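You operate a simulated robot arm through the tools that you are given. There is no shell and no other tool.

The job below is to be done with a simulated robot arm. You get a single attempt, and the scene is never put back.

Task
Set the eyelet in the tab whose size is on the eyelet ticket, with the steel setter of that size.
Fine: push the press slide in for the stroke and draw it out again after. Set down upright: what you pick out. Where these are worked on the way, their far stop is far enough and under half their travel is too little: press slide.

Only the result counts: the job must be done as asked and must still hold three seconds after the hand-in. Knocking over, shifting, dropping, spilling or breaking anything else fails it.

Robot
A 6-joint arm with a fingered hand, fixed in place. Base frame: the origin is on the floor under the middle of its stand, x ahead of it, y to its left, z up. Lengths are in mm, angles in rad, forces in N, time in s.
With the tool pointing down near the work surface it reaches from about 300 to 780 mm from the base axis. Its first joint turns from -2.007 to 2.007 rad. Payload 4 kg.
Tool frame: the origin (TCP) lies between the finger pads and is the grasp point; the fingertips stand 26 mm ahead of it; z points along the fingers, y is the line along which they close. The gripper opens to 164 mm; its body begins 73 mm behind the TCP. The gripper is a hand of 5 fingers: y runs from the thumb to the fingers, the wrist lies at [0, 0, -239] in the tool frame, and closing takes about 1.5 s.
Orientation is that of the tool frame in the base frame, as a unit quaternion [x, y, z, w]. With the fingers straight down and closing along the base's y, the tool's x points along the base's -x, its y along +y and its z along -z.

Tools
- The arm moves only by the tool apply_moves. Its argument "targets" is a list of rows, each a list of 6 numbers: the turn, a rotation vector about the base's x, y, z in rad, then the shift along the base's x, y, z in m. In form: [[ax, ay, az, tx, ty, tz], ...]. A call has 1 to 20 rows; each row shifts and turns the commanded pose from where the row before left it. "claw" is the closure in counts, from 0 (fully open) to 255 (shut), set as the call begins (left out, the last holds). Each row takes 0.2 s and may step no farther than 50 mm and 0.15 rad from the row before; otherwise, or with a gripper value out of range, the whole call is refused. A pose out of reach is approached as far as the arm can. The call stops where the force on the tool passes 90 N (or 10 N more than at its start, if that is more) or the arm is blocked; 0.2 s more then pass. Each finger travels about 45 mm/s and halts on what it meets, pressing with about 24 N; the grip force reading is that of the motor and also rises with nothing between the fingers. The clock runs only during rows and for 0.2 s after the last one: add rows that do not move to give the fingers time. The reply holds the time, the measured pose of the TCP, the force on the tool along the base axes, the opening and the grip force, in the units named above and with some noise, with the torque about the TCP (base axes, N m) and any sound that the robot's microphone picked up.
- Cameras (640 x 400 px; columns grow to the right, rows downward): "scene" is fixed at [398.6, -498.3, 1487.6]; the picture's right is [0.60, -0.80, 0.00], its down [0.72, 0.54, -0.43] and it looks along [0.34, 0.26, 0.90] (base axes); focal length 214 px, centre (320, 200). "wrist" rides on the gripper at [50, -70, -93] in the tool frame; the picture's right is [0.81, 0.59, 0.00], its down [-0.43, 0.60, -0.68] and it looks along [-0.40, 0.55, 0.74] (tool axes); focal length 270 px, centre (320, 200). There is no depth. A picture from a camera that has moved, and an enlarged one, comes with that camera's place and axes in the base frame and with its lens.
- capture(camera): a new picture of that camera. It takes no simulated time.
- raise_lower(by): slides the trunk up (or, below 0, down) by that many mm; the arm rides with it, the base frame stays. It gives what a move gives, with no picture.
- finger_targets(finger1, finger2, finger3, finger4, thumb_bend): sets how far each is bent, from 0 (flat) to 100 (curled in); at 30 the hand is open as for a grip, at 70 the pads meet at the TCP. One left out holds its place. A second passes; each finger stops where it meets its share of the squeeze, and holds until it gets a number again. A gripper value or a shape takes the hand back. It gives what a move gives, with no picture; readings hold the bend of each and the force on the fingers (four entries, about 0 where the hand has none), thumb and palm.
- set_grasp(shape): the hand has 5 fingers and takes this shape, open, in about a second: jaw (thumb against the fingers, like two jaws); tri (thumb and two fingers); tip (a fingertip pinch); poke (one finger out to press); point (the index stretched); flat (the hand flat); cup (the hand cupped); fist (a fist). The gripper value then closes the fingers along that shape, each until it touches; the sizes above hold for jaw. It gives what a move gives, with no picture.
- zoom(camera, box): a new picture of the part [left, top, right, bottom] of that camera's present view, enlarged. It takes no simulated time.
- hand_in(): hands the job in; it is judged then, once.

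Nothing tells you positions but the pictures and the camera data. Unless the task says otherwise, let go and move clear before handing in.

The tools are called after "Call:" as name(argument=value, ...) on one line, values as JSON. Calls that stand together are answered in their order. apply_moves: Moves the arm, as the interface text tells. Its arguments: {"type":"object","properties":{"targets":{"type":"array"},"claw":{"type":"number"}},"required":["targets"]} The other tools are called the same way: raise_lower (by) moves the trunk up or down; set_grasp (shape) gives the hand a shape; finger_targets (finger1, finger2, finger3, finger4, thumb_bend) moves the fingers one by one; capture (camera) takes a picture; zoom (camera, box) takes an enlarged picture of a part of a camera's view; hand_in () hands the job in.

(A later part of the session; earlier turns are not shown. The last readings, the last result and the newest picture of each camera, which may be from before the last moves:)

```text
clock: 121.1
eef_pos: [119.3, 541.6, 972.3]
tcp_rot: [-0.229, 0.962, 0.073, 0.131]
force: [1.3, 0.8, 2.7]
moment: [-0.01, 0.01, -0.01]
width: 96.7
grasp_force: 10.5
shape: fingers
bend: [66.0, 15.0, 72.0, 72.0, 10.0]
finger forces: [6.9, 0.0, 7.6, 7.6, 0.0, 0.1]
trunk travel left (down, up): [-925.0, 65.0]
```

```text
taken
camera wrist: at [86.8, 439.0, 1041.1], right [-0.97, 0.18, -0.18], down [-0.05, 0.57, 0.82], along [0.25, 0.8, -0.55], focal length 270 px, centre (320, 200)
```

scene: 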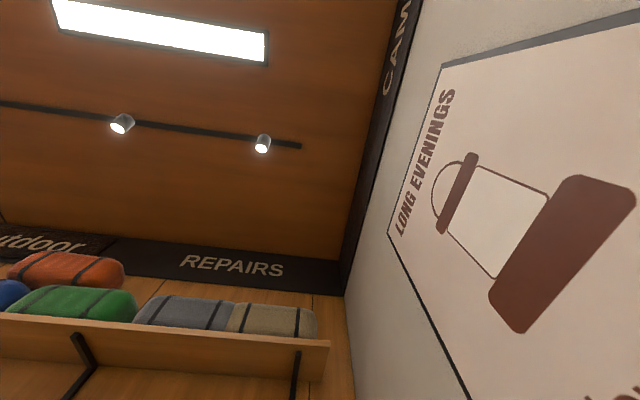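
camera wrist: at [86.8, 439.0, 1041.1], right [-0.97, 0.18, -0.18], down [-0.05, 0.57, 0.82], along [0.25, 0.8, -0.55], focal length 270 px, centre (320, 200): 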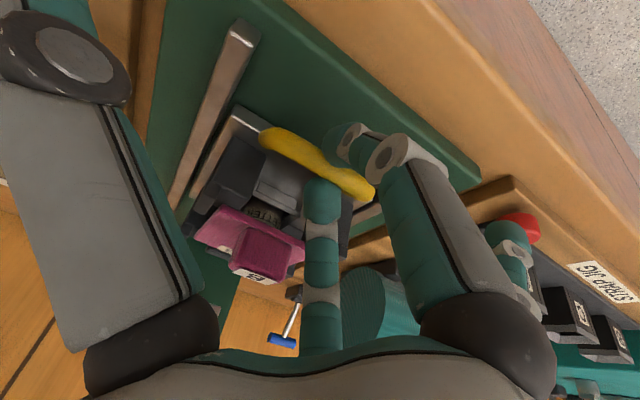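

The slide moves freely with the tab undisturbed. I'll keep pushing.

Call:
apply_moves(targets=[[0, 0, 0, 0.007, 0.007, 0], [0, 0, 0, 0.007, 0.007, 0], [0, 0, 0, 0.007, 0.007, 0], [0, 0, 0, 0.007, 0.007, 0], [0, 0, 0, 0, 0, 0]])

Call:
capture(camera="wrist")

```text
clock: 122.3
eef_pos: [147.6, 568.6, 971.5]
tcp_rot: [-0.23, 0.961, 0.074, 0.131]
force: [1.1, 0.7, 2.0]
moment: [0.04, -0.03, -0.03]
width: 96.8
grasp_force: 11.4
shape: fingers
bend: [66.0, 15.0, 72.0, 72.0, 10.0]
finger forces: [6.5, 0.1, 7.9, 8.0, 0.1, 0.0]
trunk travel left (down, up): [-925.0, 65.0]
```

```text
taken
camera wrist: at [115.0, 467.0, 1041.0], right [-0.97, 0.18, -0.18], down [-0.05, 0.57, 0.82], along [0.25, 0.8, -0.54], focal length 270 px, centre (320, 200)
```

wrist: 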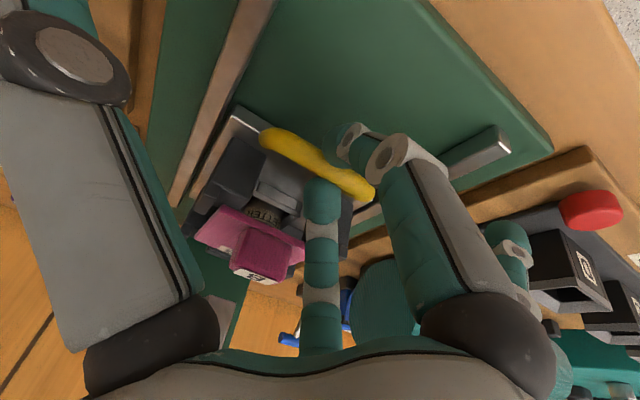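

Call:
apply_moves(targets=[[0, 0, 0, 0.0045, 0.0045, 0], [0, 0, 0, 0.0045, 0.0045, 0], [0, 0, 0, 0.0045, 0.0045, 0], [0, 0, 0, 0, 0, 0]])

Call:
capture(camera="wrist")

Call:
zoom(camera="wrist", box=[180, 80, 420, 300])

```text
clock: 123.3
eef_pos: [160.4, 581.8, 971.8]
tcp_rot: [-0.23, 0.961, 0.073, 0.131]
force: [-1.4, -0.5, -0.9]
moment: [-0.01, 0.01, -0.01]
width: 96.7
grasp_force: 4.2
shape: fingers
bend: [66.0, 15.0, 72.0, 72.0, 10.0]
finger forces: [7.1, 0.1, 0.0, 0.1, 0.1, 0.1]
trunk travel left (down, up): [-925.0, 65.0]
```

```text
taken
camera wrist: at [128.2, 480.1, 1041.7], right [-0.97, 0.18, -0.18], down [-0.05, 0.57, 0.82], along [0.25, 0.8, -0.55], focal length 270 px, centre (320, 200)
```

wrist: 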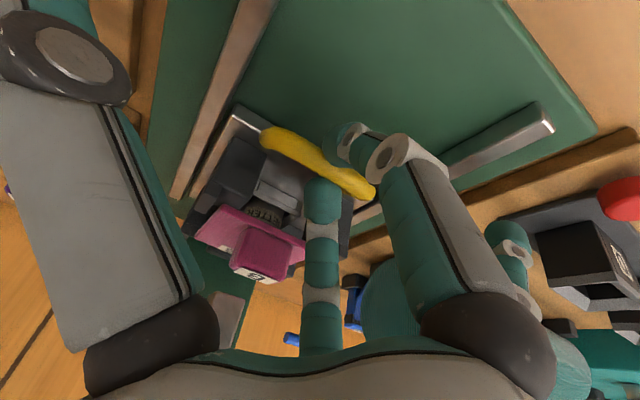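

```text
1.82 times, centred on (300, 190) of wrist
camera zoom: at [128.2, 480.1, 1041.7], right [-0.97, 0.18, -0.18], down [-0.05, 0.57, 0.82], along [0.25, 0.8, -0.55], focal length 491 px, centre (356, 218)
```

zoom: 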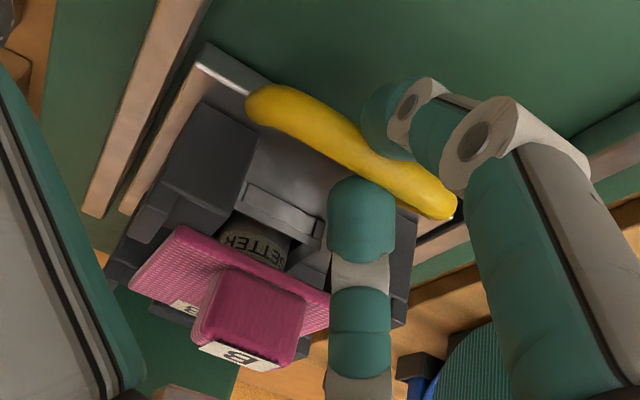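

Call:
apply_moves(targets=[[0, 0, 0, 0.003, 0.003, 0], [0, 0, 0, 0.003, 0.003, 0], [0, 0, 0, 0, 0, 0]])

Call:
apply_moves(targets=[[0, 0, 0, 0.003, 0.003, 0], [0, 0, 0, 0.003, 0.003, 0], [0, 0, 0, 0, 0, 0]])

Call:
zoom(camera="wrist", box=[180, 80, 420, 300])

```text
clock: 124.1
eef_pos: [167.0, 588.6, 973.0]
tcp_rot: [-0.23, 0.961, 0.074, 0.132]
force: [-0.6, 0.8, -1.4]
moment: [-0.01, -0.02, 0.01]
width: 96.8
grasp_force: 3.2
shape: fingers
bend: [66.0, 15.0, 72.0, 72.0, 10.0]
finger forces: [7.0, 0.0, 0.1, 0.0, 0.1, 0.0]
trunk travel left (down, up): [-925.0, 65.0]
```

```text
clock: 124.9
eef_pos: [173.2, 594.5, 972.9]
tcp_rot: [-0.231, 0.961, 0.073, 0.132]
force: [-1.8, 0.7, -2.0]
moment: [0.0, 0.04, -0.01]
width: 97.0
grasp_force: 3.1
shape: fingers
bend: [66.0, 15.0, 72.0, 72.0, 10.0]
finger forces: [6.8, 0.0, 0.0, 0.0, 0.0, 0.0]
trunk travel left (down, up): [-925.0, 65.0]
```

```text
1.82 times, centred on (300, 190) of wrist
camera zoom: at [140.9, 492.5, 1042.0], right [-0.97, 0.18, -0.18], down [-0.05, 0.57, 0.82], along [0.25, 0.8, -0.55], focal length 491 px, centre (356, 218)
```

zoom: 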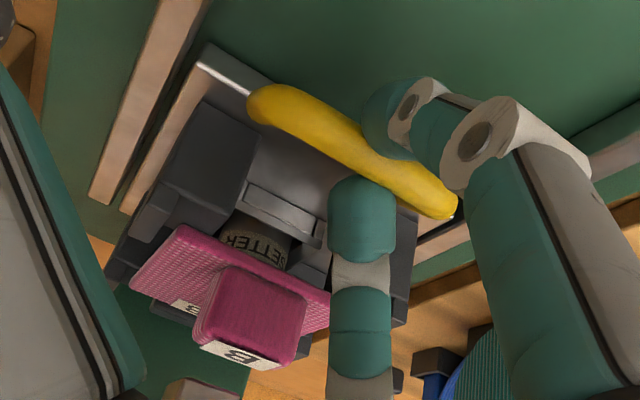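

Call:
apply_moves(targets=[[0, 0, 0, 0.003, 0.003, 0], [0, 0, 0, 0.003, 0.003, 0], [0, 0, 0, 0, 0, 0]])

Call:
capture(camera="wrist")

Call:
zoom(camera="wrist", box=[180, 80, 420, 300])

```text
clock: 125.7
eef_pos: [177.8, 597.5, 974.1]
tcp_rot: [-0.231, 0.961, 0.073, 0.131]
force: [-12.2, -10.8, 3.1]
moment: [-0.26, 0.32, 0.0]
width: 96.9
grasp_force: 6.9
shape: fingers
bend: [63.0, 15.0, 73.0, 73.0, 10.0]
finger forces: [13.0, 0.0, 0.0, 0.0, 0.0, 0.1]
trunk travel left (down, up): [-925.0, 65.0]
```

```text
taken
camera wrist: at [145.2, 496.1, 1042.3], right [-0.97, 0.18, -0.18], down [-0.05, 0.57, 0.82], along [0.25, 0.8, -0.55], focal length 270 px, centre (320, 200)
```

wrist: 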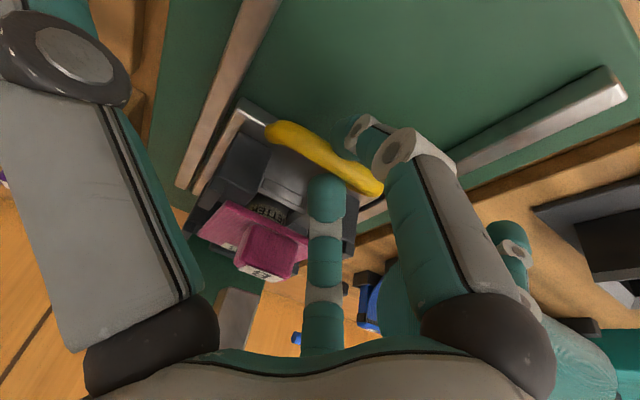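

```text
1.82 times, centred on (300, 190) of wrist
camera zoom: at [145.2, 496.1, 1042.3], right [-0.97, 0.18, -0.18], down [-0.05, 0.57, 0.82], along [0.25, 0.8, -0.55], focal length 491 px, centre (356, 218)
```

zoom: 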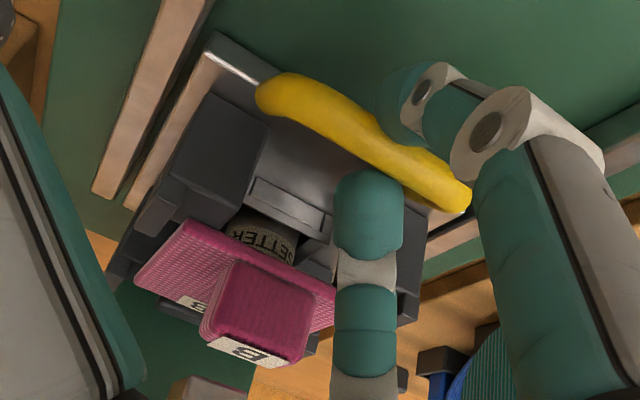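

The slide has come up against its far stop after about 112 mm of travel. I'll open the fingers off the bar and lift straight up without dragging it.

Call:
finger_targets(finger1=45, finger3=69, finger4=69)

Call:
zoom(camera="wrist", box=[180, 80, 420, 300])

```text
clock: 126.7
eef_pos: [179.4, 599.7, 973.3]
tcp_rot: [-0.231, 0.961, 0.073, 0.131]
force: [-0.1, 0.0, -0.1]
moment: [0.04, 0.02, 0.01]
width: 98.3
grasp_force: 0.1
shape: fingers
bend: [45.0, 15.0, 69.0, 69.0, 10.0]
finger forces: [0.0, 0.0, 0.0, 0.1, 0.1, 0.0]
trunk travel left (down, up): [-925.0, 65.0]
```

```text
1.82 times, centred on (300, 190) of wrist
camera zoom: at [146.8, 497.8, 1041.8], right [-0.97, 0.18, -0.18], down [-0.05, 0.57, 0.82], along [0.25, 0.8, -0.55], focal length 491 px, centre (356, 218)
```

zoom: 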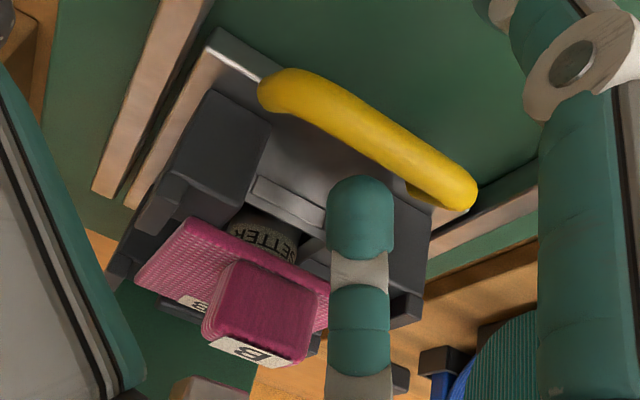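

Call:
apply_moves(targets=[[0, 0, 0, 0, 0, 0.004], [0, 0, 0, 0, 0, 0.008], [0, 0, 0, 0, 0, 0.012], [0, 0, 0, 0, 0, 0.018], [0, 0, 0, -0.012, -0.012, 0.02], [0, 0, 0, -0.02, -0.02, 0.02], [0, 0, 0, -0.025, -0.025, 0.02], [0, 0, 0, -0.025, -0.025, 0.02], [0, 0, 0, 0, 0, 0]])

Call:
finger_targets(finger1=0, finger2=0, finger3=0, finger4=0, thumb_bend=0)

Call:
capture(camera="wrist")

Call:
zoom(camera="wrist", box=[190, 60, 400, 240])

```text
clock: 128.7
eef_pos: [97.3, 520.2, 1093.0]
tcp_rot: [-0.23, 0.962, 0.073, 0.13]
force: [0.0, 0.1, -1.0]
moment: [-0.03, 0.02, 0.0]
width: 98.5
grasp_force: 0.1
shape: fingers
bend: [45.0, 15.0, 69.0, 69.0, 10.0]
finger forces: [0.1, 0.1, 0.0, 0.0, 0.0, 0.0]
trunk travel left (down, up): [-925.0, 65.0]
```

```text
clock: 129.7
eef_pos: [96.2, 520.1, 1094.2]
tcp_rot: [-0.23, 0.961, 0.073, 0.131]
force: [0.3, 0.5, -0.2]
moment: [-0.02, 0.0, 0.0]
width: 123.7
grasp_force: 0.0
shape: fingers
bend: [1.0, 1.0, 1.0, 1.0, 0.0]
finger forces: [0.0, 0.1, 0.0, 0.1, 0.0, 0.0]
trunk travel left (down, up): [-925.0, 65.0]
```

```text
taken
camera wrist: at [64.5, 417.8, 1162.9], right [-0.97, 0.18, -0.18], down [-0.05, 0.57, 0.82], along [0.25, 0.8, -0.55], focal length 270 px, centre (320, 200)
```

wrist: 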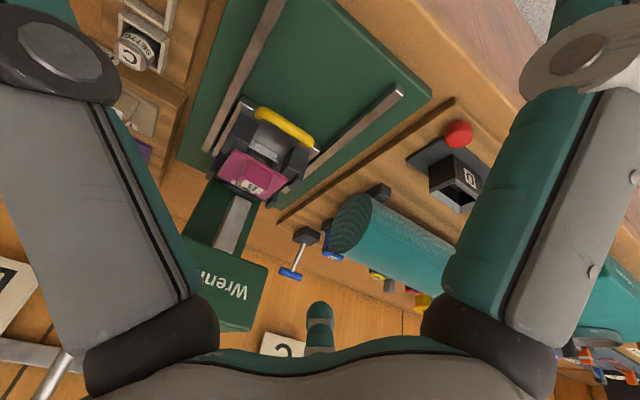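

```text
2.22 times, centred on (295, 150) of wrist
camera zoom: at [64.5, 417.8, 1162.9], right [-0.97, 0.18, -0.18], down [-0.05, 0.57, 0.82], along [0.25, 0.8, -0.55], focal length 601 px, centre (376, 311)
```

zoom: 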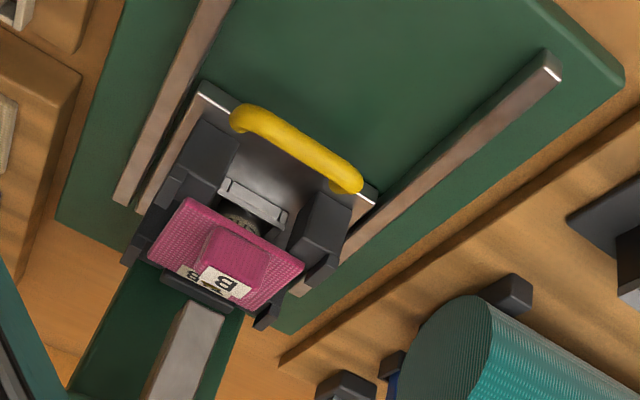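

The slide is fully in, with the tab under the ram. Now for the lever: I'll move to the right and turn the hand so the camera looks across at it, to measure the pivot, arm and knob properly.

Call:
apply_moves(targets=[[-0.0306, -0.0306, 0.1397, 0.02, -0.02, 0.02], [-0.0306, -0.0306, 0.1397, 0.02, -0.02, 0.02], [-0.0306, -0.0306, 0.1397, 0.025, -0.025, 0.02], [-0.0306, -0.0306, 0.1397, 0.025, -0.025, 0.02], [0, 0, 0, 0.03, -0.03, 0.02], [0, 0, 0, 0.03, -0.03, 0.02], [0, 0, 0, 0.03, -0.03, 0.02], [0, 0, 0, 0.03, 0.0, 0.02], [0, 0, 0, 0.02, 0.02, 0.02], [0, 0, 0, 0, 0, 0]])

Call:
capture(camera="wrist")

```text
clock: 131.9
eef_pos: [324.8, 357.7, 1275.1]
tcp_rot: [-0.498, 0.854, 0.034, 0.15]
force: [-0.2, 0.2, -0.1]
moment: [0.01, 0.03, 0.01]
width: 123.7
grasp_force: 0.1
shape: fingers
bend: [1.0, 1.0, 1.0, 1.0, 0.0]
finger forces: [0.0, 0.1, 0.1, 0.0, 0.0, 0.0]
trunk travel left (down, up): [-925.0, 65.0]
```

```text
taken
camera wrist: at [340.5, 260.1, 1356.1], right [-0.88, -0.38, -0.29], down [-0.46, 0.52, 0.72], along [-0.13, 0.76, -0.64], focal length 270 px, centre (320, 200)
```

wrist: 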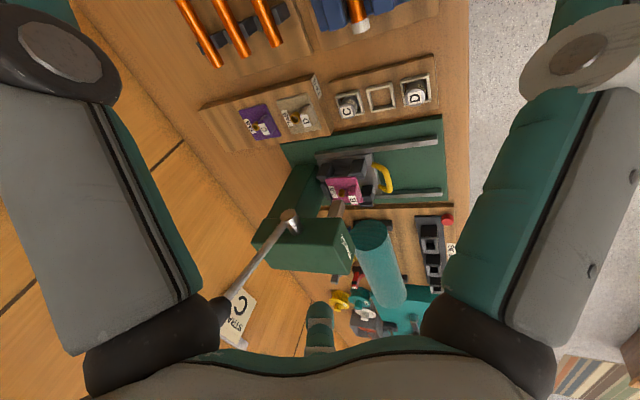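

Call:
zoom(camera="wrist", box=[210, 140, 400, 330])

Call:
zoom(camera="wrist", box=[300, 140, 400, 220])

```text
2.11 times, centred on (305, 235) of wrist
camera zoom: at [340.5, 260.1, 1356.1], right [-0.88, -0.38, -0.29], down [-0.46, 0.52, 0.72], along [-0.13, 0.76, -0.64], focal length 569 px, centre (352, 126)
```

zoom: 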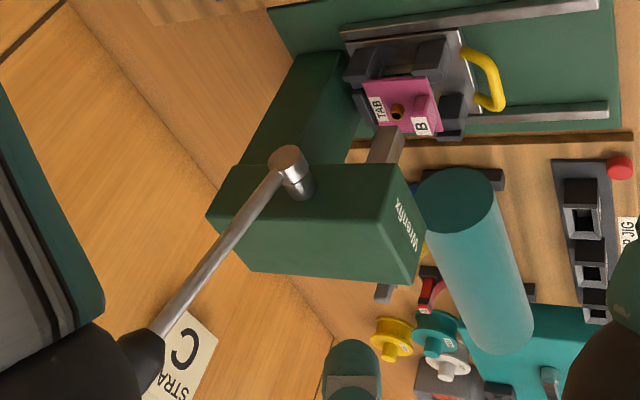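

```text
5.00 times, centred on (350, 180) of wrist
camera zoom: at [340.5, 260.1, 1356.1], right [-0.88, -0.38, -0.29], down [-0.46, 0.52, 0.72], along [-0.13, 0.76, -0.64], focal length 1351 px, centre (170, 300)
```

zoom: 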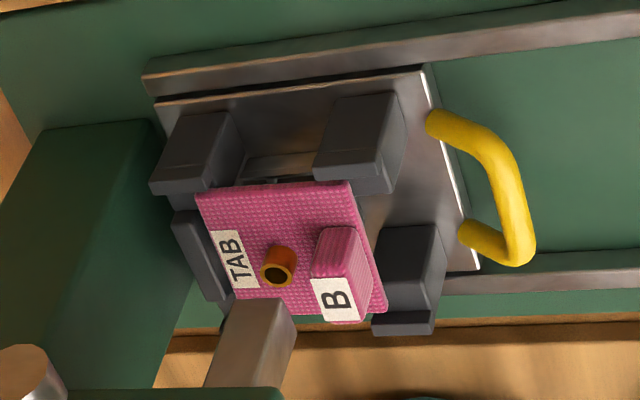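

The lever arm lies at r≈-222, running from its pivot at (667, 1106) up to the knob at (710, 1274). It turns about an axis parallel to r, so I'll close the fingers and turn the hand to point left. Then my fingers act as a bar that can pull the lever forward and down through its whole arc.

Call:
finger_targets(finger1=55, finger2=55, finger3=55, finger4=55, thumb_bend=55)

Call:
finger_targets(finger1=72, finger2=72, finger3=72, finger4=72, thumb_bend=72)

Call:
apply_moves(targets=[[0.1, 0.1, 0, 0, 0, 0], [0.1, 0.1, 0, 0, 0, 0], [0.1, 0.1, 0, 0, 0, 0], [0.1, 0.1, 0, 0, 0, 0], [0.1, 0.1, 0, 0, 0, 0], [0, 0, 0, 0, 0, 0]])

Call:
capture(camera="wrist")

```text
clock: 132.9
eef_pos: [325.6, 355.7, 1275.9]
tcp_rot: [-0.498, 0.854, 0.034, 0.149]
force: [-0.8, -0.3, -0.4]
moment: [0.01, -0.01, -0.02]
width: 30.4
grasp_force: 0.0
shape: fingers
bend: [55.0, 55.0, 55.0, 55.0, 55.0]
finger forces: [0.1, 0.0, 0.0, 0.0, 0.0, 0.0]
trunk travel left (down, up): [-925.0, 65.0]
```

```text
clock: 133.9
eef_pos: [325.1, 357.7, 1275.1]
tcp_rot: [-0.498, 0.854, 0.034, 0.149]
force: [-0.6, 0.5, 0.8]
moment: [0.01, 0.03, -0.01]
width: 0.1
grasp_force: 0.1
shape: fingers
bend: [68.0, 68.0, 68.0, 68.0, 69.0]
finger forces: [0.0, 0.0, 0.1, 0.0, 0.0, 0.0]
trunk travel left (down, up): [-925.0, 65.0]
```

```text
clock: 135.3
eef_pos: [326.1, 358.4, 1275.3]
tcp_rot: [-0.422, 0.829, 0.363, 0.052]
force: [0.8, -0.6, -0.1]
moment: [-0.04, 0.0, 0.02]
width: 0.0
grasp_force: 0.1
shape: fingers
bend: [68.0, 68.0, 68.0, 68.0, 69.0]
finger forces: [0.0, 0.1, 0.1, 0.0, 0.0, 0.0]
trunk travel left (down, up): [-925.0, 65.0]
```

```text
taken
camera wrist: at [364.5, 237.4, 1284.4], right [-0.95, -0.31, 0.01], down [-0.01, 0.07, 1.0], along [-0.31, 0.95, -0.07], focal length 270 px, centre (320, 200)
```

wrist: 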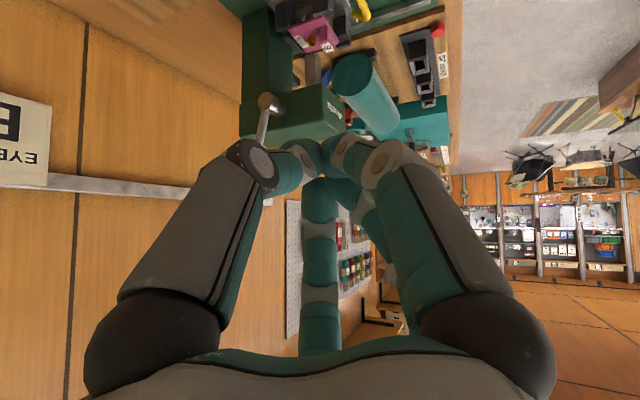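

The fingers are closed into a tight bundle, and the camera still sees the lever. I'll carry the bundle around behind the lever, staying to the right until I'm past it.

Call:
apply_moves(targets=[[0, 0, 0, 0.025, 0.03, -0.005], [0, 0, 0, 0.03, 0.033, -0.005], [0, 0, 0, 0.032, 0.033, -0.005], [0, 0, 0, 0.033, 0.033, -0.005], [0, 0, 0, 0.033, 0.033, 0], [0, 0, 0, 0.033, 0.033, 0], [0, 0, 0, 0.012, 0.012, 0], [0, 0, 0, 0, 0, 0]])

Call:
capture(camera="wrist")

```text
clock: 137.1
eef_pos: [525.0, 565.2, 1254.1]
tcp_rot: [-0.422, 0.829, 0.363, 0.053]
force: [0.4, 0.1, -0.2]
moment: [-0.03, 0.0, 0.04]
width: 0.0
grasp_force: 0.0
shape: fingers
bend: [68.0, 68.0, 68.0, 68.0, 69.0]
finger forces: [0.0, 0.0, 0.0, 0.0, 0.0, 0.0]
trunk travel left (down, up): [-925.0, 65.0]
```

```text
taken
camera wrist: at [564.0, 444.8, 1263.4], right [-0.95, -0.31, 0.01], down [-0.01, 0.07, 1.0], along [-0.31, 0.95, -0.08], focal length 270 px, centre (320, 200)
```

wrist: 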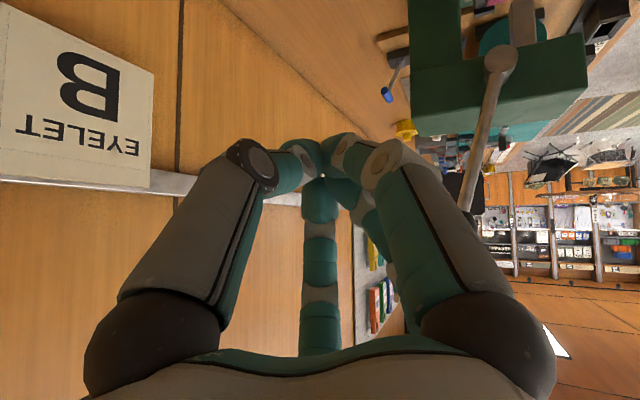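

Call:
apply_moves(targets=[[0, 0, 0, -0.022, 0.022, 0], [0, 0, 0, -0.022, 0.022, 0], [0, 0, 0, -0.022, 0.022, 0], [0, 0, 0, -0.022, 0.022, 0], [0, 0, 0, -0.022, 0.022, 0], [0, 0, 0, -0.0204, 0.0204, 0], [0, 0, 0, 0, 0, 0]])

Call:
capture(camera="wrist")

```text
clock: 138.7
eef_pos: [393.4, 695.6, 1256.2]
tcp_rot: [-0.422, 0.829, 0.363, 0.053]
force: [0.3, 1.6, 1.0]
moment: [-0.08, 0.08, -0.03]
width: 0.0
grasp_force: 0.3
shape: fingers
bend: [68.0, 68.0, 68.0, 68.0, 69.0]
finger forces: [0.1, 1.9, 0.1, 0.0, 0.0, 0.1]
trunk travel left (down, up): [-925.0, 65.0]
```

```text
taken
camera wrist: at [431.9, 575.6, 1264.7], right [-0.95, -0.31, 0.01], down [-0.01, 0.07, 1.0], along [-0.31, 0.95, -0.07], focal length 270 px, centre (320, 200)
```

wrist: 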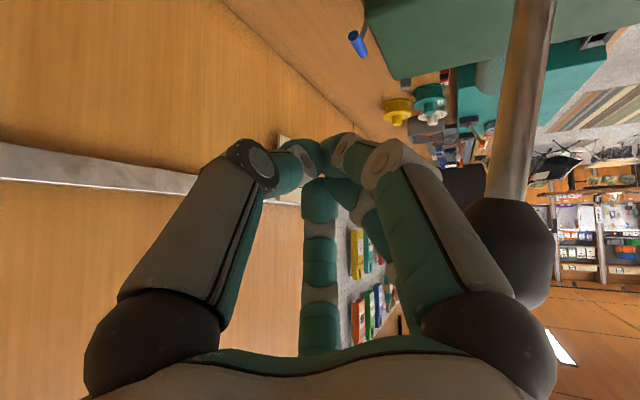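

My hand now touches the back of the knob lightly. I'll begin drawing the lever forward in small steps along its arc, checking the force as I go.

Call:
apply_moves(targets=[[0, 0, 0, -0.0071, -0.0071, 0.0025], [0, 0, 0, -0.0071, -0.0071, 0.0025], [0, 0, 0, 0, 0, 0]])

Call:
capture(camera="wrist")

```text
clock: 139.5
eef_pos: [380.5, 681.2, 1259.1]
tcp_rot: [-0.422, 0.829, 0.363, 0.053]
force: [1.3, 0.3, 1.0]
moment: [-0.06, 0.06, 0.0]
width: 0.4
grasp_force: 1.2
shape: fingers
bend: [68.0, 68.0, 68.0, 68.0, 69.0]
finger forces: [0.0, 1.9, 0.0, 0.0, 0.1, 0.0]
trunk travel left (down, up): [-925.0, 65.0]
```

```text
taken
camera wrist: at [418.9, 561.1, 1269.0], right [-0.95, -0.31, 0.01], down [-0.01, 0.07, 1.0], along [-0.31, 0.95, -0.08], focal length 270 px, centre (320, 200)
```

wrist: 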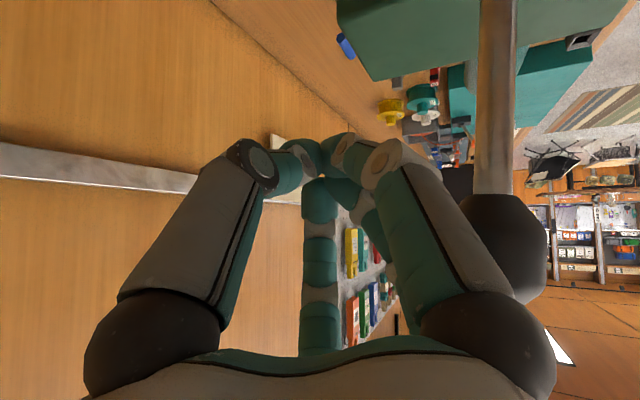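

The lever follows with hardly any force. I'll continue along the arc.

Call:
apply_moves(targets=[[0, 0, 0, -0.0085, -0.0085, 0.0025], [0, 0, 0, -0.0085, -0.0085, 0.0025], [0, 0, 0, -0.0085, -0.0085, 0.0025], [0, 0, 0, -0.0085, -0.0085, 0.002], [0, 0, 0, 0, 0, 0]])

Call:
capture(camera="wrist")

```text
clock: 140.7
eef_pos: [345.6, 648.9, 1269.0]
tcp_rot: [-0.421, 0.829, 0.363, 0.053]
force: [1.9, 0.3, 0.7]
moment: [-0.05, 0.02, -0.04]
width: 0.0
grasp_force: 1.1
shape: fingers
bend: [68.0, 69.0, 68.0, 68.0, 69.0]
finger forces: [0.0, 1.9, 0.0, 0.1, 0.0, 0.1]
trunk travel left (down, up): [-925.0, 65.0]
```

```text
taken
camera wrist: at [384.4, 527.7, 1278.4], right [-0.95, -0.31, 0.01], down [-0.01, 0.07, 1.0], along [-0.31, 0.95, -0.08], focal length 270 px, centre (320, 200)
```

wrist: 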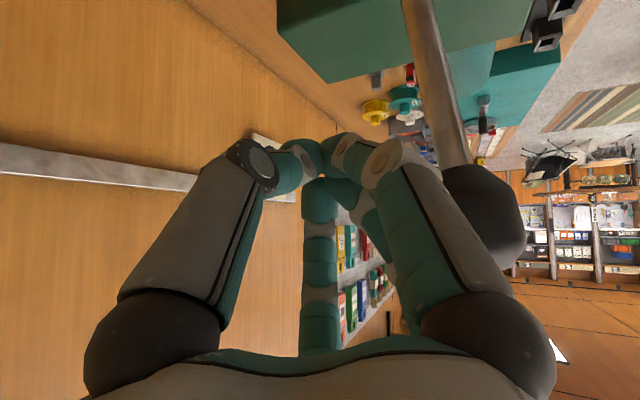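

Call:
apply_moves(targets=[[0, 0, 0, -0.0105, -0.0105, 0.002], [0, 0, 0, -0.0105, -0.0105, 0.0015], [0, 0, 0, -0.0105, -0.0105, 0.001], [0, 0, 0, -0.0105, -0.0105, 0], [0, 0, 0, 0, 0, 0]])

Call:
capture(camera="wrist")

```text
clock: 141.9
eef_pos: [302.6, 606.3, 1273.7]
tcp_rot: [-0.422, 0.829, 0.363, 0.053]
force: [0.3, 1.4, 2.7]
moment: [-0.04, 0.08, -0.01]
width: 0.0
grasp_force: 1.1
shape: fingers
bend: [68.0, 68.0, 68.0, 68.0, 69.0]
finger forces: [0.2, 2.3, 0.1, 0.1, 0.1, 0.1]
trunk travel left (down, up): [-925.0, 65.0]
```

```text
taken
camera wrist: at [342.7, 484.9, 1283.3], right [-0.95, -0.31, 0.01], down [-0.01, 0.07, 1.0], along [-0.31, 0.95, -0.08], focal length 270 px, centre (320, 200)
```

wrist: 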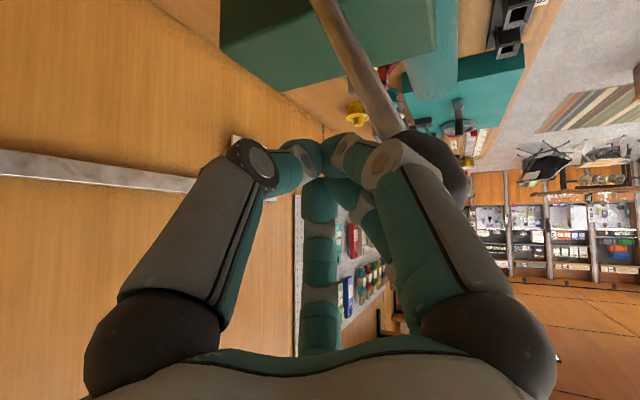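

Call:
apply_moves(targets=[[0, 0, 0, -0.0075, -0.0075, -0.002], [0, 0, 0, -0.0073, -0.0073, -0.003], [0, 0, 0, -0.0072, -0.0072, -0.004], [0, 0, 0, -0.007, -0.007, -0.005], [0, 0, 0, 0, 0, 0]])

Call:
capture(camera="wrist")

```text
clock: 143.1
eef_pos: [276.3, 574.6, 1259.7]
tcp_rot: [-0.422, 0.829, 0.364, 0.053]
force: [4.4, -0.4, 1.0]
moment: [0.03, -0.08, 0.14]
width: 0.1
grasp_force: 1.2
shape: fingers
bend: [68.0, 68.0, 68.0, 68.0, 69.0]
finger forces: [2.4, 0.1, 0.0, 0.0, 0.0, 0.1]
trunk travel left (down, up): [-925.0, 65.0]
```

```text
taken
camera wrist: at [314.3, 455.0, 1269.2], right [-0.95, -0.31, 0.01], down [-0.01, 0.07, 1.0], along [-0.31, 0.95, -0.07], focal length 270 px, centre (320, 200)
```

wrist: 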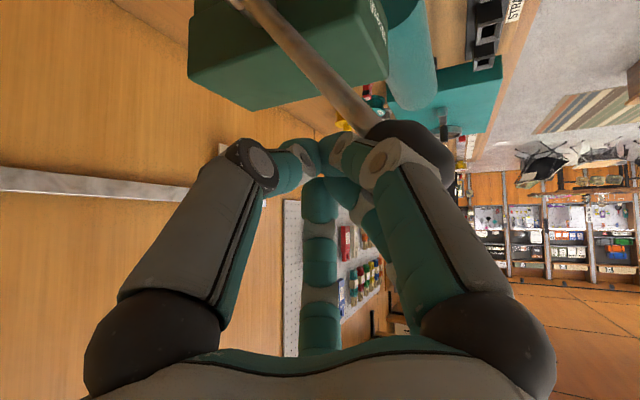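

Call:
apply_moves(targets=[[0, 0, 0, -0.0078, -0.0056, -0.005], [0, 0, 0, -0.0075, -0.0055, -0.0055], [0, 0, 0, -0.0075, -0.0055, -0.006], [0, 0, 0, 0, 0, 0]])

Call:
capture(camera="wrist")

```text
clock: 144.1
eef_pos: [255.8, 559.3, 1242.6]
tcp_rot: [-0.421, 0.83, 0.363, 0.052]
force: [16.2, 0.1, -3.5]
moment: [0.07, -0.35, 0.3]
width: 0.1
grasp_force: 14.6
shape: fingers
bend: [68.0, 71.0, 68.0, 68.0, 68.0]
finger forces: [29.0, 0.0, 0.0, 0.0, 0.0, 0.0]
trunk travel left (down, up): [-925.0, 65.0]
```

```text
taken
camera wrist: at [294.6, 439.3, 1252.0], right [-0.95, -0.31, 0.01], down [-0.01, 0.07, 1.0], along [-0.31, 0.95, -0.08], focal length 270 px, centre (320, 200)
```

wrist: 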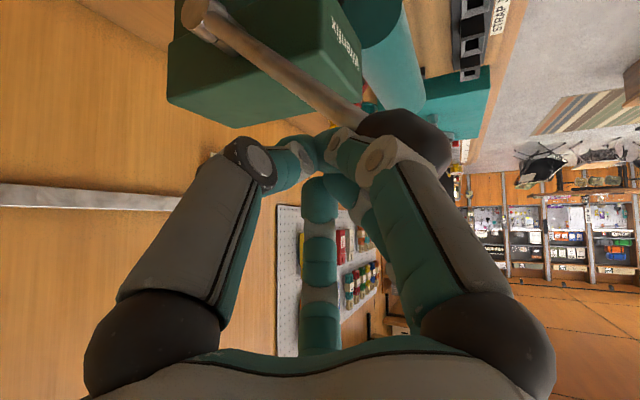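

The finger is now pushing the knob sideways, so I'll shift back to relieve that and then press more downward than forward.

Call:
apply_moves(targets=[[0, 0, 0, 0.006, -0.001, 0.002], [0, 0, 0, 0.004, 0.0, 0.0], [0, 0, 0, 0, 0, 0]])

Call:
capture(camera="wrist")

Call:
zoom(camera="wrist", box=[180, 0, 460, 220])

```text
clock: 144.9
eef_pos: [262.9, 557.9, 1244.6]
tcp_rot: [-0.421, 0.83, 0.363, 0.052]
force: [6.5, 1.8, 1.5]
moment: [0.0, -0.04, 0.08]
width: 0.1
grasp_force: 2.9
shape: fingers
bend: [69.0, 71.0, 68.0, 68.0, 69.0]
finger forces: [5.8, 0.3, 0.0, 0.0, 0.0, 0.0]
trunk travel left (down, up): [-925.0, 65.0]
```

```text
taken
camera wrist: at [301.3, 438.0, 1254.2], right [-0.95, -0.31, 0.01], down [-0.01, 0.07, 1.0], along [-0.31, 0.95, -0.08], focal length 270 px, centre (320, 200)
```

wrist: 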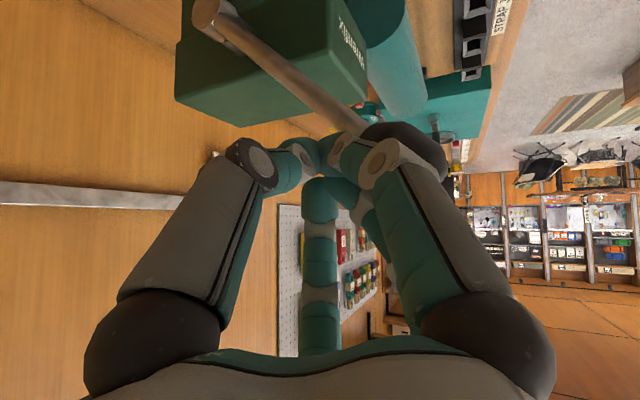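

```text
1.82 times, centred on (320, 110) of wrist
camera zoom: at [301.3, 438.0, 1254.2], right [-0.95, -0.31, 0.01], down [-0.01, 0.07, 1.0], along [-0.31, 0.95, -0.08], focal length 491 px, centre (320, 364)
```

zoom: 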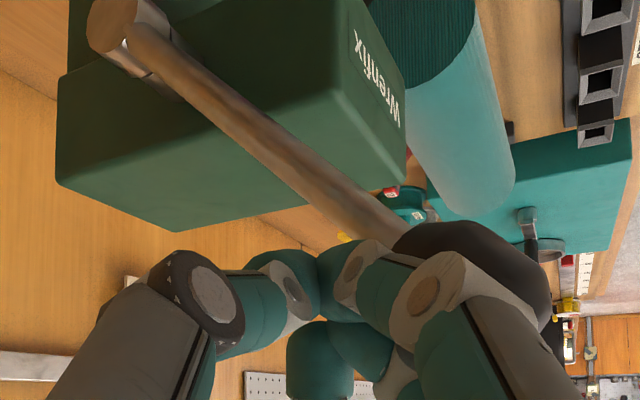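

Call:
apply_moves(targets=[[0, 0, 0, 0.002, -0.002, -0.004], [0, 0, 0, -0.002, -0.003, -0.007], [0, 0, 0, -0.0025, -0.0025, -0.007], [0, 0, 0, 0, 0, 0]])

Call:
zoom(camera="wrist", box=[180, 0, 460, 220])

```text
clock: 145.9
eef_pos: [259.0, 551.0, 1228.4]
tcp_rot: [-0.422, 0.829, 0.363, 0.052]
force: [-0.9, 0.6, 9.3]
moment: [0.0, 0.24, 0.0]
width: 0.0
grasp_force: 3.8
shape: fingers
bend: [68.0, 68.0, 68.0, 68.0, 69.0]
finger forces: [0.3, 6.9, 0.0, 0.1, 0.1, 0.0]
trunk travel left (down, up): [-925.0, 65.0]
```

```text
1.82 times, centred on (320, 110) of wrist
camera zoom: at [297.9, 430.3, 1237.8], right [-0.95, -0.31, 0.01], down [-0.01, 0.07, 1.0], along [-0.31, 0.95, -0.07], focal length 491 px, centre (320, 364)
```

zoom: 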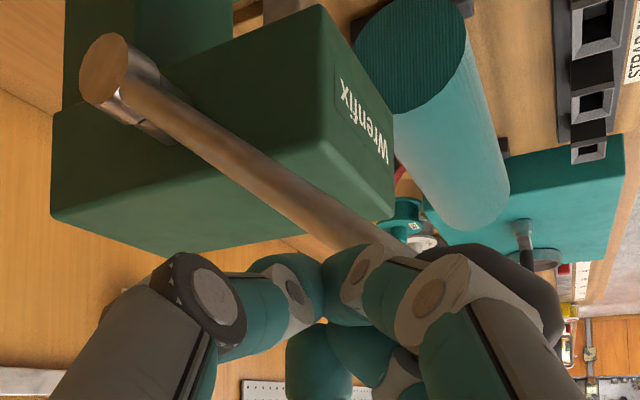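

The hand now presses down cleanly (9 N upward reaction). I'll continue down along the arc.

Call:
apply_moves(targets=[[0, 0, 0, -0.003, -0.003, -0.007], [0, 0, 0, -0.003, -0.003, -0.007], [0, 0, 0, -0.0025, -0.0025, -0.008], [0, 0, 0, 0, 0, 0]])

Call:
zoom(camera="wrist", box=[180, 0, 460, 220])

```text
clock: 146.9
eef_pos: [251.1, 541.7, 1207.5]
tcp_rot: [-0.421, 0.829, 0.365, 0.053]
force: [8.1, 1.8, 28.5]
moment: [0.16, 0.73, -0.04]
width: 0.0
grasp_force: 14.7
shape: fingers
bend: [73.0, 71.0, 66.0, 68.0, 69.0]
finger forces: [7.8, 21.7, 0.1, 0.0, 0.1, 0.0]
trunk travel left (down, up): [-925.0, 65.0]
```

```text
1.82 times, centred on (320, 110) of wrist
camera zoom: at [290.6, 420.6, 1216.9], right [-0.95, -0.31, 0.01], down [-0.01, 0.07, 1.0], along [-0.31, 0.95, -0.07], focal length 491 px, centre (320, 364)
```

zoom: 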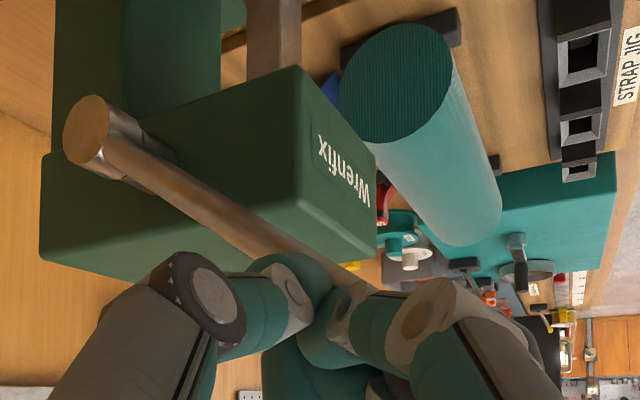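

Resistance is rising (28 N), so the ram is probably meeting the eyelet. I'll keep pressing in small steps.

Call:
apply_moves(targets=[[0, 0, 0, -0.002, -0.002, -0.006], [0, 0, 0, -0.002, -0.002, -0.006], [0, 0, 0, 0, 0, 0]])

Call:
zoom(camera="wrist", box=[180, 0, 460, 220])

```text
clock: 147.7
eef_pos: [250.8, 538.4, 1201.2]
tcp_rot: [-0.421, 0.827, 0.368, 0.058]
force: [19.1, -2.2, 56.5]
moment: [0.25, 1.57, -0.13]
width: 2.1
grasp_force: 28.2
shape: fingers
bend: [75.0, 71.0, 67.0, 68.0, 69.0]
finger forces: [10.7, 46.2, 0.0, 0.0, 0.1, 0.0]
trunk travel left (down, up): [-925.0, 65.0]
```

```text
1.82 times, centred on (320, 110) of wrist
camera zoom: at [289.3, 417.6, 1208.9], right [-0.95, -0.31, 0.0], down [-0.02, 0.06, 1.0], along [-0.31, 0.95, -0.06], focal length 491 px, centre (320, 364)
```

zoom: 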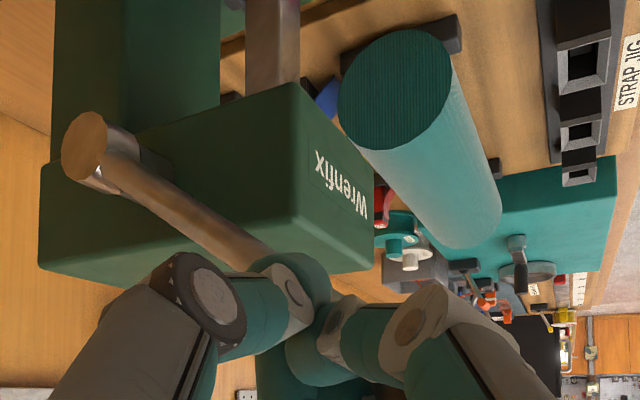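

Call:
apply_moves(targets=[[0, 0, 0, -0.001, -0.001, -0.004], [0, 0, 0, -0.001, -0.001, -0.004], [0, 0, 0, 0, 0, 0]])

Call:
zoom(camera="wrist", box=[180, 0, 460, 220])

Call:
capture(camera="wrist")

```text
clock: 148.5
eef_pos: [250.1, 538.4, 1199.6]
tcp_rot: [-0.421, 0.825, 0.373, 0.062]
force: [22.2, -0.6, 86.6]
moment: [0.22, 2.53, -0.14]
width: 2.4
grasp_force: 42.7
shape: fingers
bend: [75.0, 71.0, 67.0, 68.0, 69.0]
finger forces: [11.1, 73.9, 0.1, 0.1, 0.0, 0.0]
trunk travel left (down, up): [-925.0, 65.0]
```

```text
1.82 times, centred on (320, 110) of wrist
camera zoom: at [288.8, 417.7, 1206.0], right [-0.95, -0.31, -0.01], down [-0.02, 0.05, 1.0], along [-0.31, 0.95, -0.05], focal length 491 px, centre (320, 364)
```

zoom: 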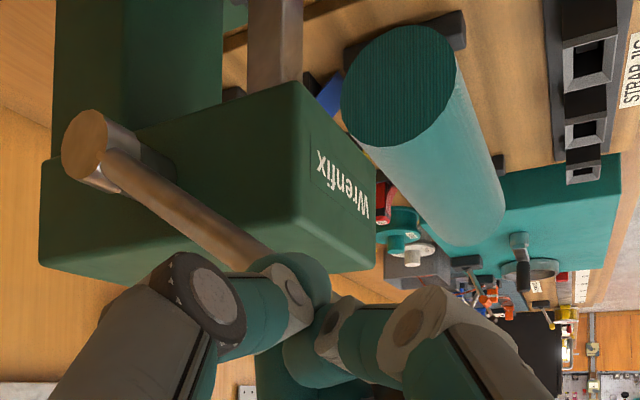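

```text
taken
camera wrist: at [288.8, 417.7, 1206.0], right [-0.95, -0.31, -0.01], down [-0.02, 0.05, 1.0], along [-0.31, 0.95, -0.05], focal length 270 px, centre (320, 200)
```

wrist: 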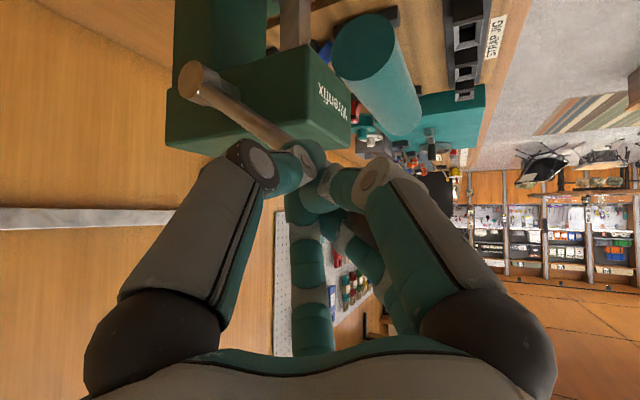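

The lever no longer moves even at 86 N, so it is at the end of its travel. I'll ease off and see whether it stays or springs back.

Call:
apply_moves(targets=[[0, 0, 0, 0, 0, 0.006], [0, 0, 0, 0.001, 0.001, 0.008], [0, 0, 0, 0.002, 0.002, 0.008], [0, 0, 0, 0, 0, 0]])

Call:
zoom(camera="wrist", box=[180, 0, 460, 220])

```text
clock: 149.5
eef_pos: [248.3, 539.6, 1205.5]
tcp_rot: [-0.423, 0.829, 0.362, 0.051]
force: [12.1, 3.8, 6.6]
moment: [-0.07, 0.22, -0.18]
width: 2.0
grasp_force: 8.3
shape: fingers
bend: [74.0, 69.0, 68.0, 68.0, 69.0]
finger forces: [7.8, 8.1, 0.0, 0.0, 0.0, 0.0]
trunk travel left (down, up): [-925.0, 65.0]
```

```text
1.82 times, centred on (320, 110) of wrist
camera zoom: at [287.6, 419.3, 1214.9], right [-0.95, -0.31, 0.01], down [-0.01, 0.08, 1.0], along [-0.31, 0.95, -0.08], focal length 491 px, centre (320, 364)
```

zoom: 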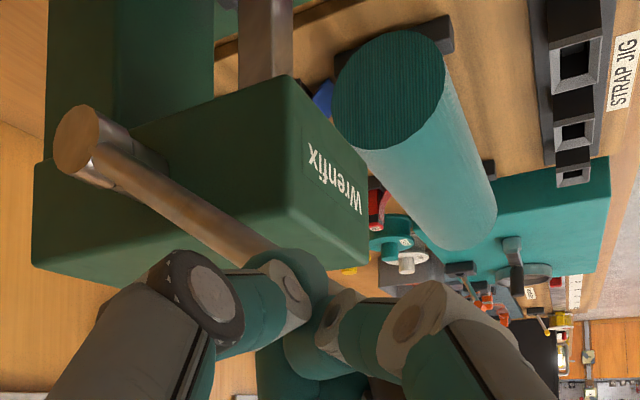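

Call:
apply_moves(targets=[[0, 0, 0, 0.004, -0.001, 0.008], [0, 0, 0, 0.003, 0.001, 0.01], [0, 0, 0, 0.003, 0.003, 0.01], [0, 0, 0, 0, 0, 0]])

Call:
zoom(camera="wrist", box=[180, 0, 460, 220])

```text
clock: 150.5
eef_pos: [257.7, 544.3, 1234.1]
tcp_rot: [-0.422, 0.83, 0.362, 0.053]
force: [3.8, 5.3, 1.9]
moment: [-0.01, 0.05, -0.14]
width: 0.2
grasp_force: 2.5
shape: fingers
bend: [73.0, 68.0, 68.0, 68.0, 69.0]
finger forces: [0.5, 3.8, 0.0, 0.0, 0.1, 0.0]
trunk travel left (down, up): [-925.0, 65.0]
```

```text
1.82 times, centred on (320, 110) of wrist
camera zoom: at [296.6, 423.2, 1244.1], right [-0.95, -0.31, 0.01], down [-0.01, 0.08, 1.0], along [-0.31, 0.95, -0.08], focal length 491 px, centre (320, 364)
```

zoom: 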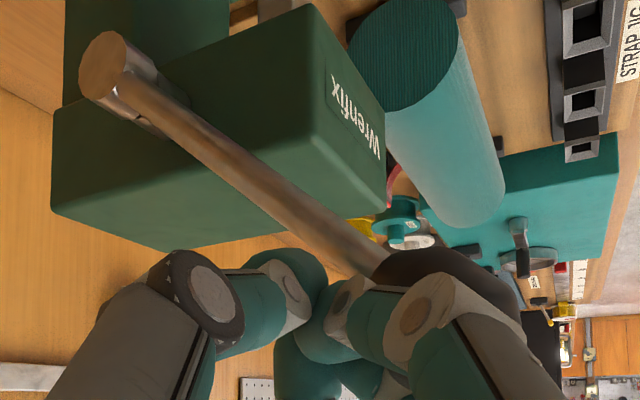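

The lever is spring-loaded and follows my hand back up. I'll guide it back gently along the same arc.

Call:
apply_moves(targets=[[0, 0, 0, 0.012, 0.012, 0.016], [0, 0, 0, 0.012, 0.014, 0.011], [0, 0, 0, 0.015, 0.017, 0.008], [0, 0, 0, 0.014, 0.016, 0.004], [0, 0, 0, 0.02, 0.022, 0.001], [0, 0, 0, 0.02, 0.022, -0.004], [0, 0, 0, 0, 0, 0]])

Call:
capture(camera="wrist")

```text
clock: 152.1
eef_pos: [350.8, 647.3, 1270.3]
tcp_rot: [-0.422, 0.829, 0.363, 0.053]
force: [1.1, 0.8, 1.5]
moment: [-0.02, 0.06, -0.02]
width: 0.0
grasp_force: 0.5
shape: fingers
bend: [73.0, 68.0, 68.0, 68.0, 69.0]
finger forces: [0.1, 1.8, 0.0, 0.0, 0.0, 0.0]
trunk travel left (down, up): [-925.0, 65.0]
```

```text
taken
camera wrist: at [388.9, 526.3, 1279.9], right [-0.95, -0.31, 0.01], down [-0.01, 0.07, 1.0], along [-0.31, 0.95, -0.08], focal length 270 px, centre (320, 200)
```

wrist: 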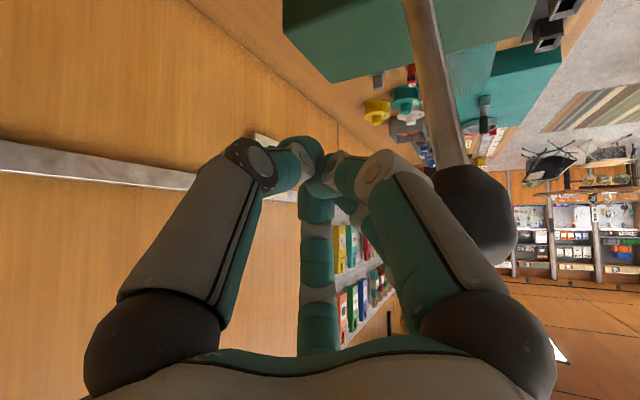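

Call:
apply_moves(targets=[[0, 0, 0, 0.0125, 0.0125, -0.003], [0, 0, 0, 0.0125, 0.0125, -0.004], [0, 0, 0, 0.0125, 0.0125, -0.004], [0, 0, 0, 0.0125, 0.0125, -0.003], [0, 0, 0, 0.004, 0.004, 0], [0, 0, 0, 0, 0, 0]])

Call:
capture(camera="wrist")

```text
clock: 153.5
eef_pos: [404.1, 699.5, 1256.9]
tcp_rot: [-0.422, 0.829, 0.362, 0.053]
force: [0.2, -0.3, -0.2]
moment: [0.01, 0.04, 0.0]
width: 0.2
grasp_force: 0.0
shape: fingers
bend: [73.0, 67.0, 68.0, 68.0, 69.0]
finger forces: [0.0, 0.0, 0.0, 0.0, 0.1, 0.1]
trunk travel left (down, up): [-925.0, 65.0]
```

```text
taken
camera wrist: at [444.0, 579.2, 1266.7], right [-0.95, -0.31, 0.01], down [-0.01, 0.07, 1.0], along [-0.31, 0.95, -0.08], focal length 270 px, centre (320, 200)
```

wrist: 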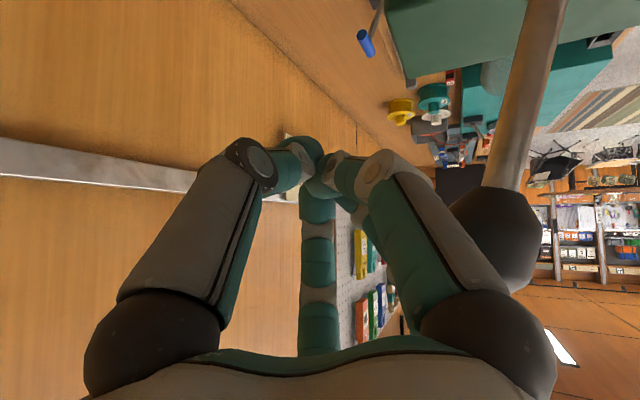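

The lever is back at rest. I'll withdraw to the right, turn the hand down again, and look at the eyelet under the ram.

Call:
apply_moves(targets=[[0, 0, 0, 0.022, -0.022, 0], [0, 0, 0, 0.022, -0.022, 0], [0, 0, 0, 0.022, -0.022, 0], [0, 0, 0, 0.022, -0.022, 0], [0, 0, 0, 0.022, -0.022, 0], [0, 0, 0, 0.01, -0.01, 0], [0, 0, 0, -0.025, -0.025, 0.005], [0, 0, 0, -0.033, -0.033, 0.005], [0, 0, 0, -0.033, -0.033, 0.005], [-0.1, -0.1, 0, -0.033, -0.033, 0.005], [-0.1, -0.1, 0, -0.033, -0.033, 0], [-0.1, -0.1, 0, -0.03, -0.03, 0], [-0.1, -0.1, 0, -0.02, -0.02, 0], [-0.1, -0.1, 0, 0, 0, 0], [0, 0, 0, 0, 0, 0]])

Call:
finger_targets(finger1=0, finger2=0, finger3=0, finger4=0, thumb_bend=0)

Call:
capture(camera="wrist")

```text
clock: 156.7
eef_pos: [318.7, 372.3, 1275.6]
tcp_rot: [-0.497, 0.854, 0.033, 0.149]
force: [0.3, -1.2, 0.6]
moment: [0.03, 0.03, 0.03]
width: 0.0
grasp_force: 0.0
shape: fingers
bend: [73.0, 67.0, 68.0, 68.0, 69.0]
finger forces: [0.0, 0.1, 0.0, 0.0, 0.1, 0.1]
trunk travel left (down, up): [-925.0, 65.0]
```

```text
clock: 157.7
eef_pos: [320.1, 373.8, 1276.8]
tcp_rot: [-0.498, 0.853, 0.034, 0.149]
force: [0.9, -0.2, -0.6]
moment: [0.0, -0.01, -0.02]
width: 123.5
grasp_force: 0.1
shape: fingers
bend: [1.0, 1.0, 1.0, 1.0, 0.0]
finger forces: [0.0, 0.0, 0.0, 0.0, 0.1, 0.1]
trunk travel left (down, up): [-925.0, 65.0]
```

```text
taken
camera wrist: at [334.0, 275.9, 1356.6], right [-0.88, -0.38, -0.29], down [-0.46, 0.52, 0.72], along [-0.13, 0.76, -0.64], focal length 270 px, centre (320, 200)
```

wrist: 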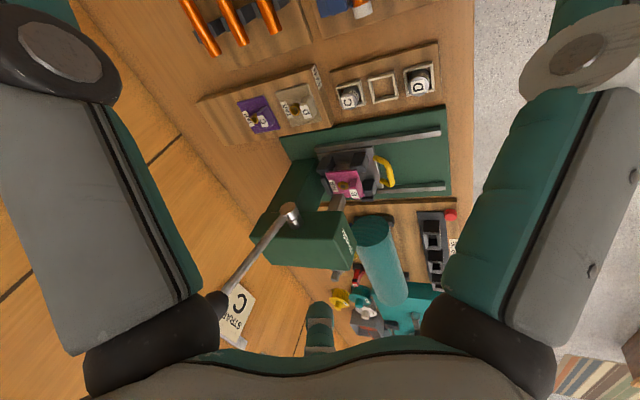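

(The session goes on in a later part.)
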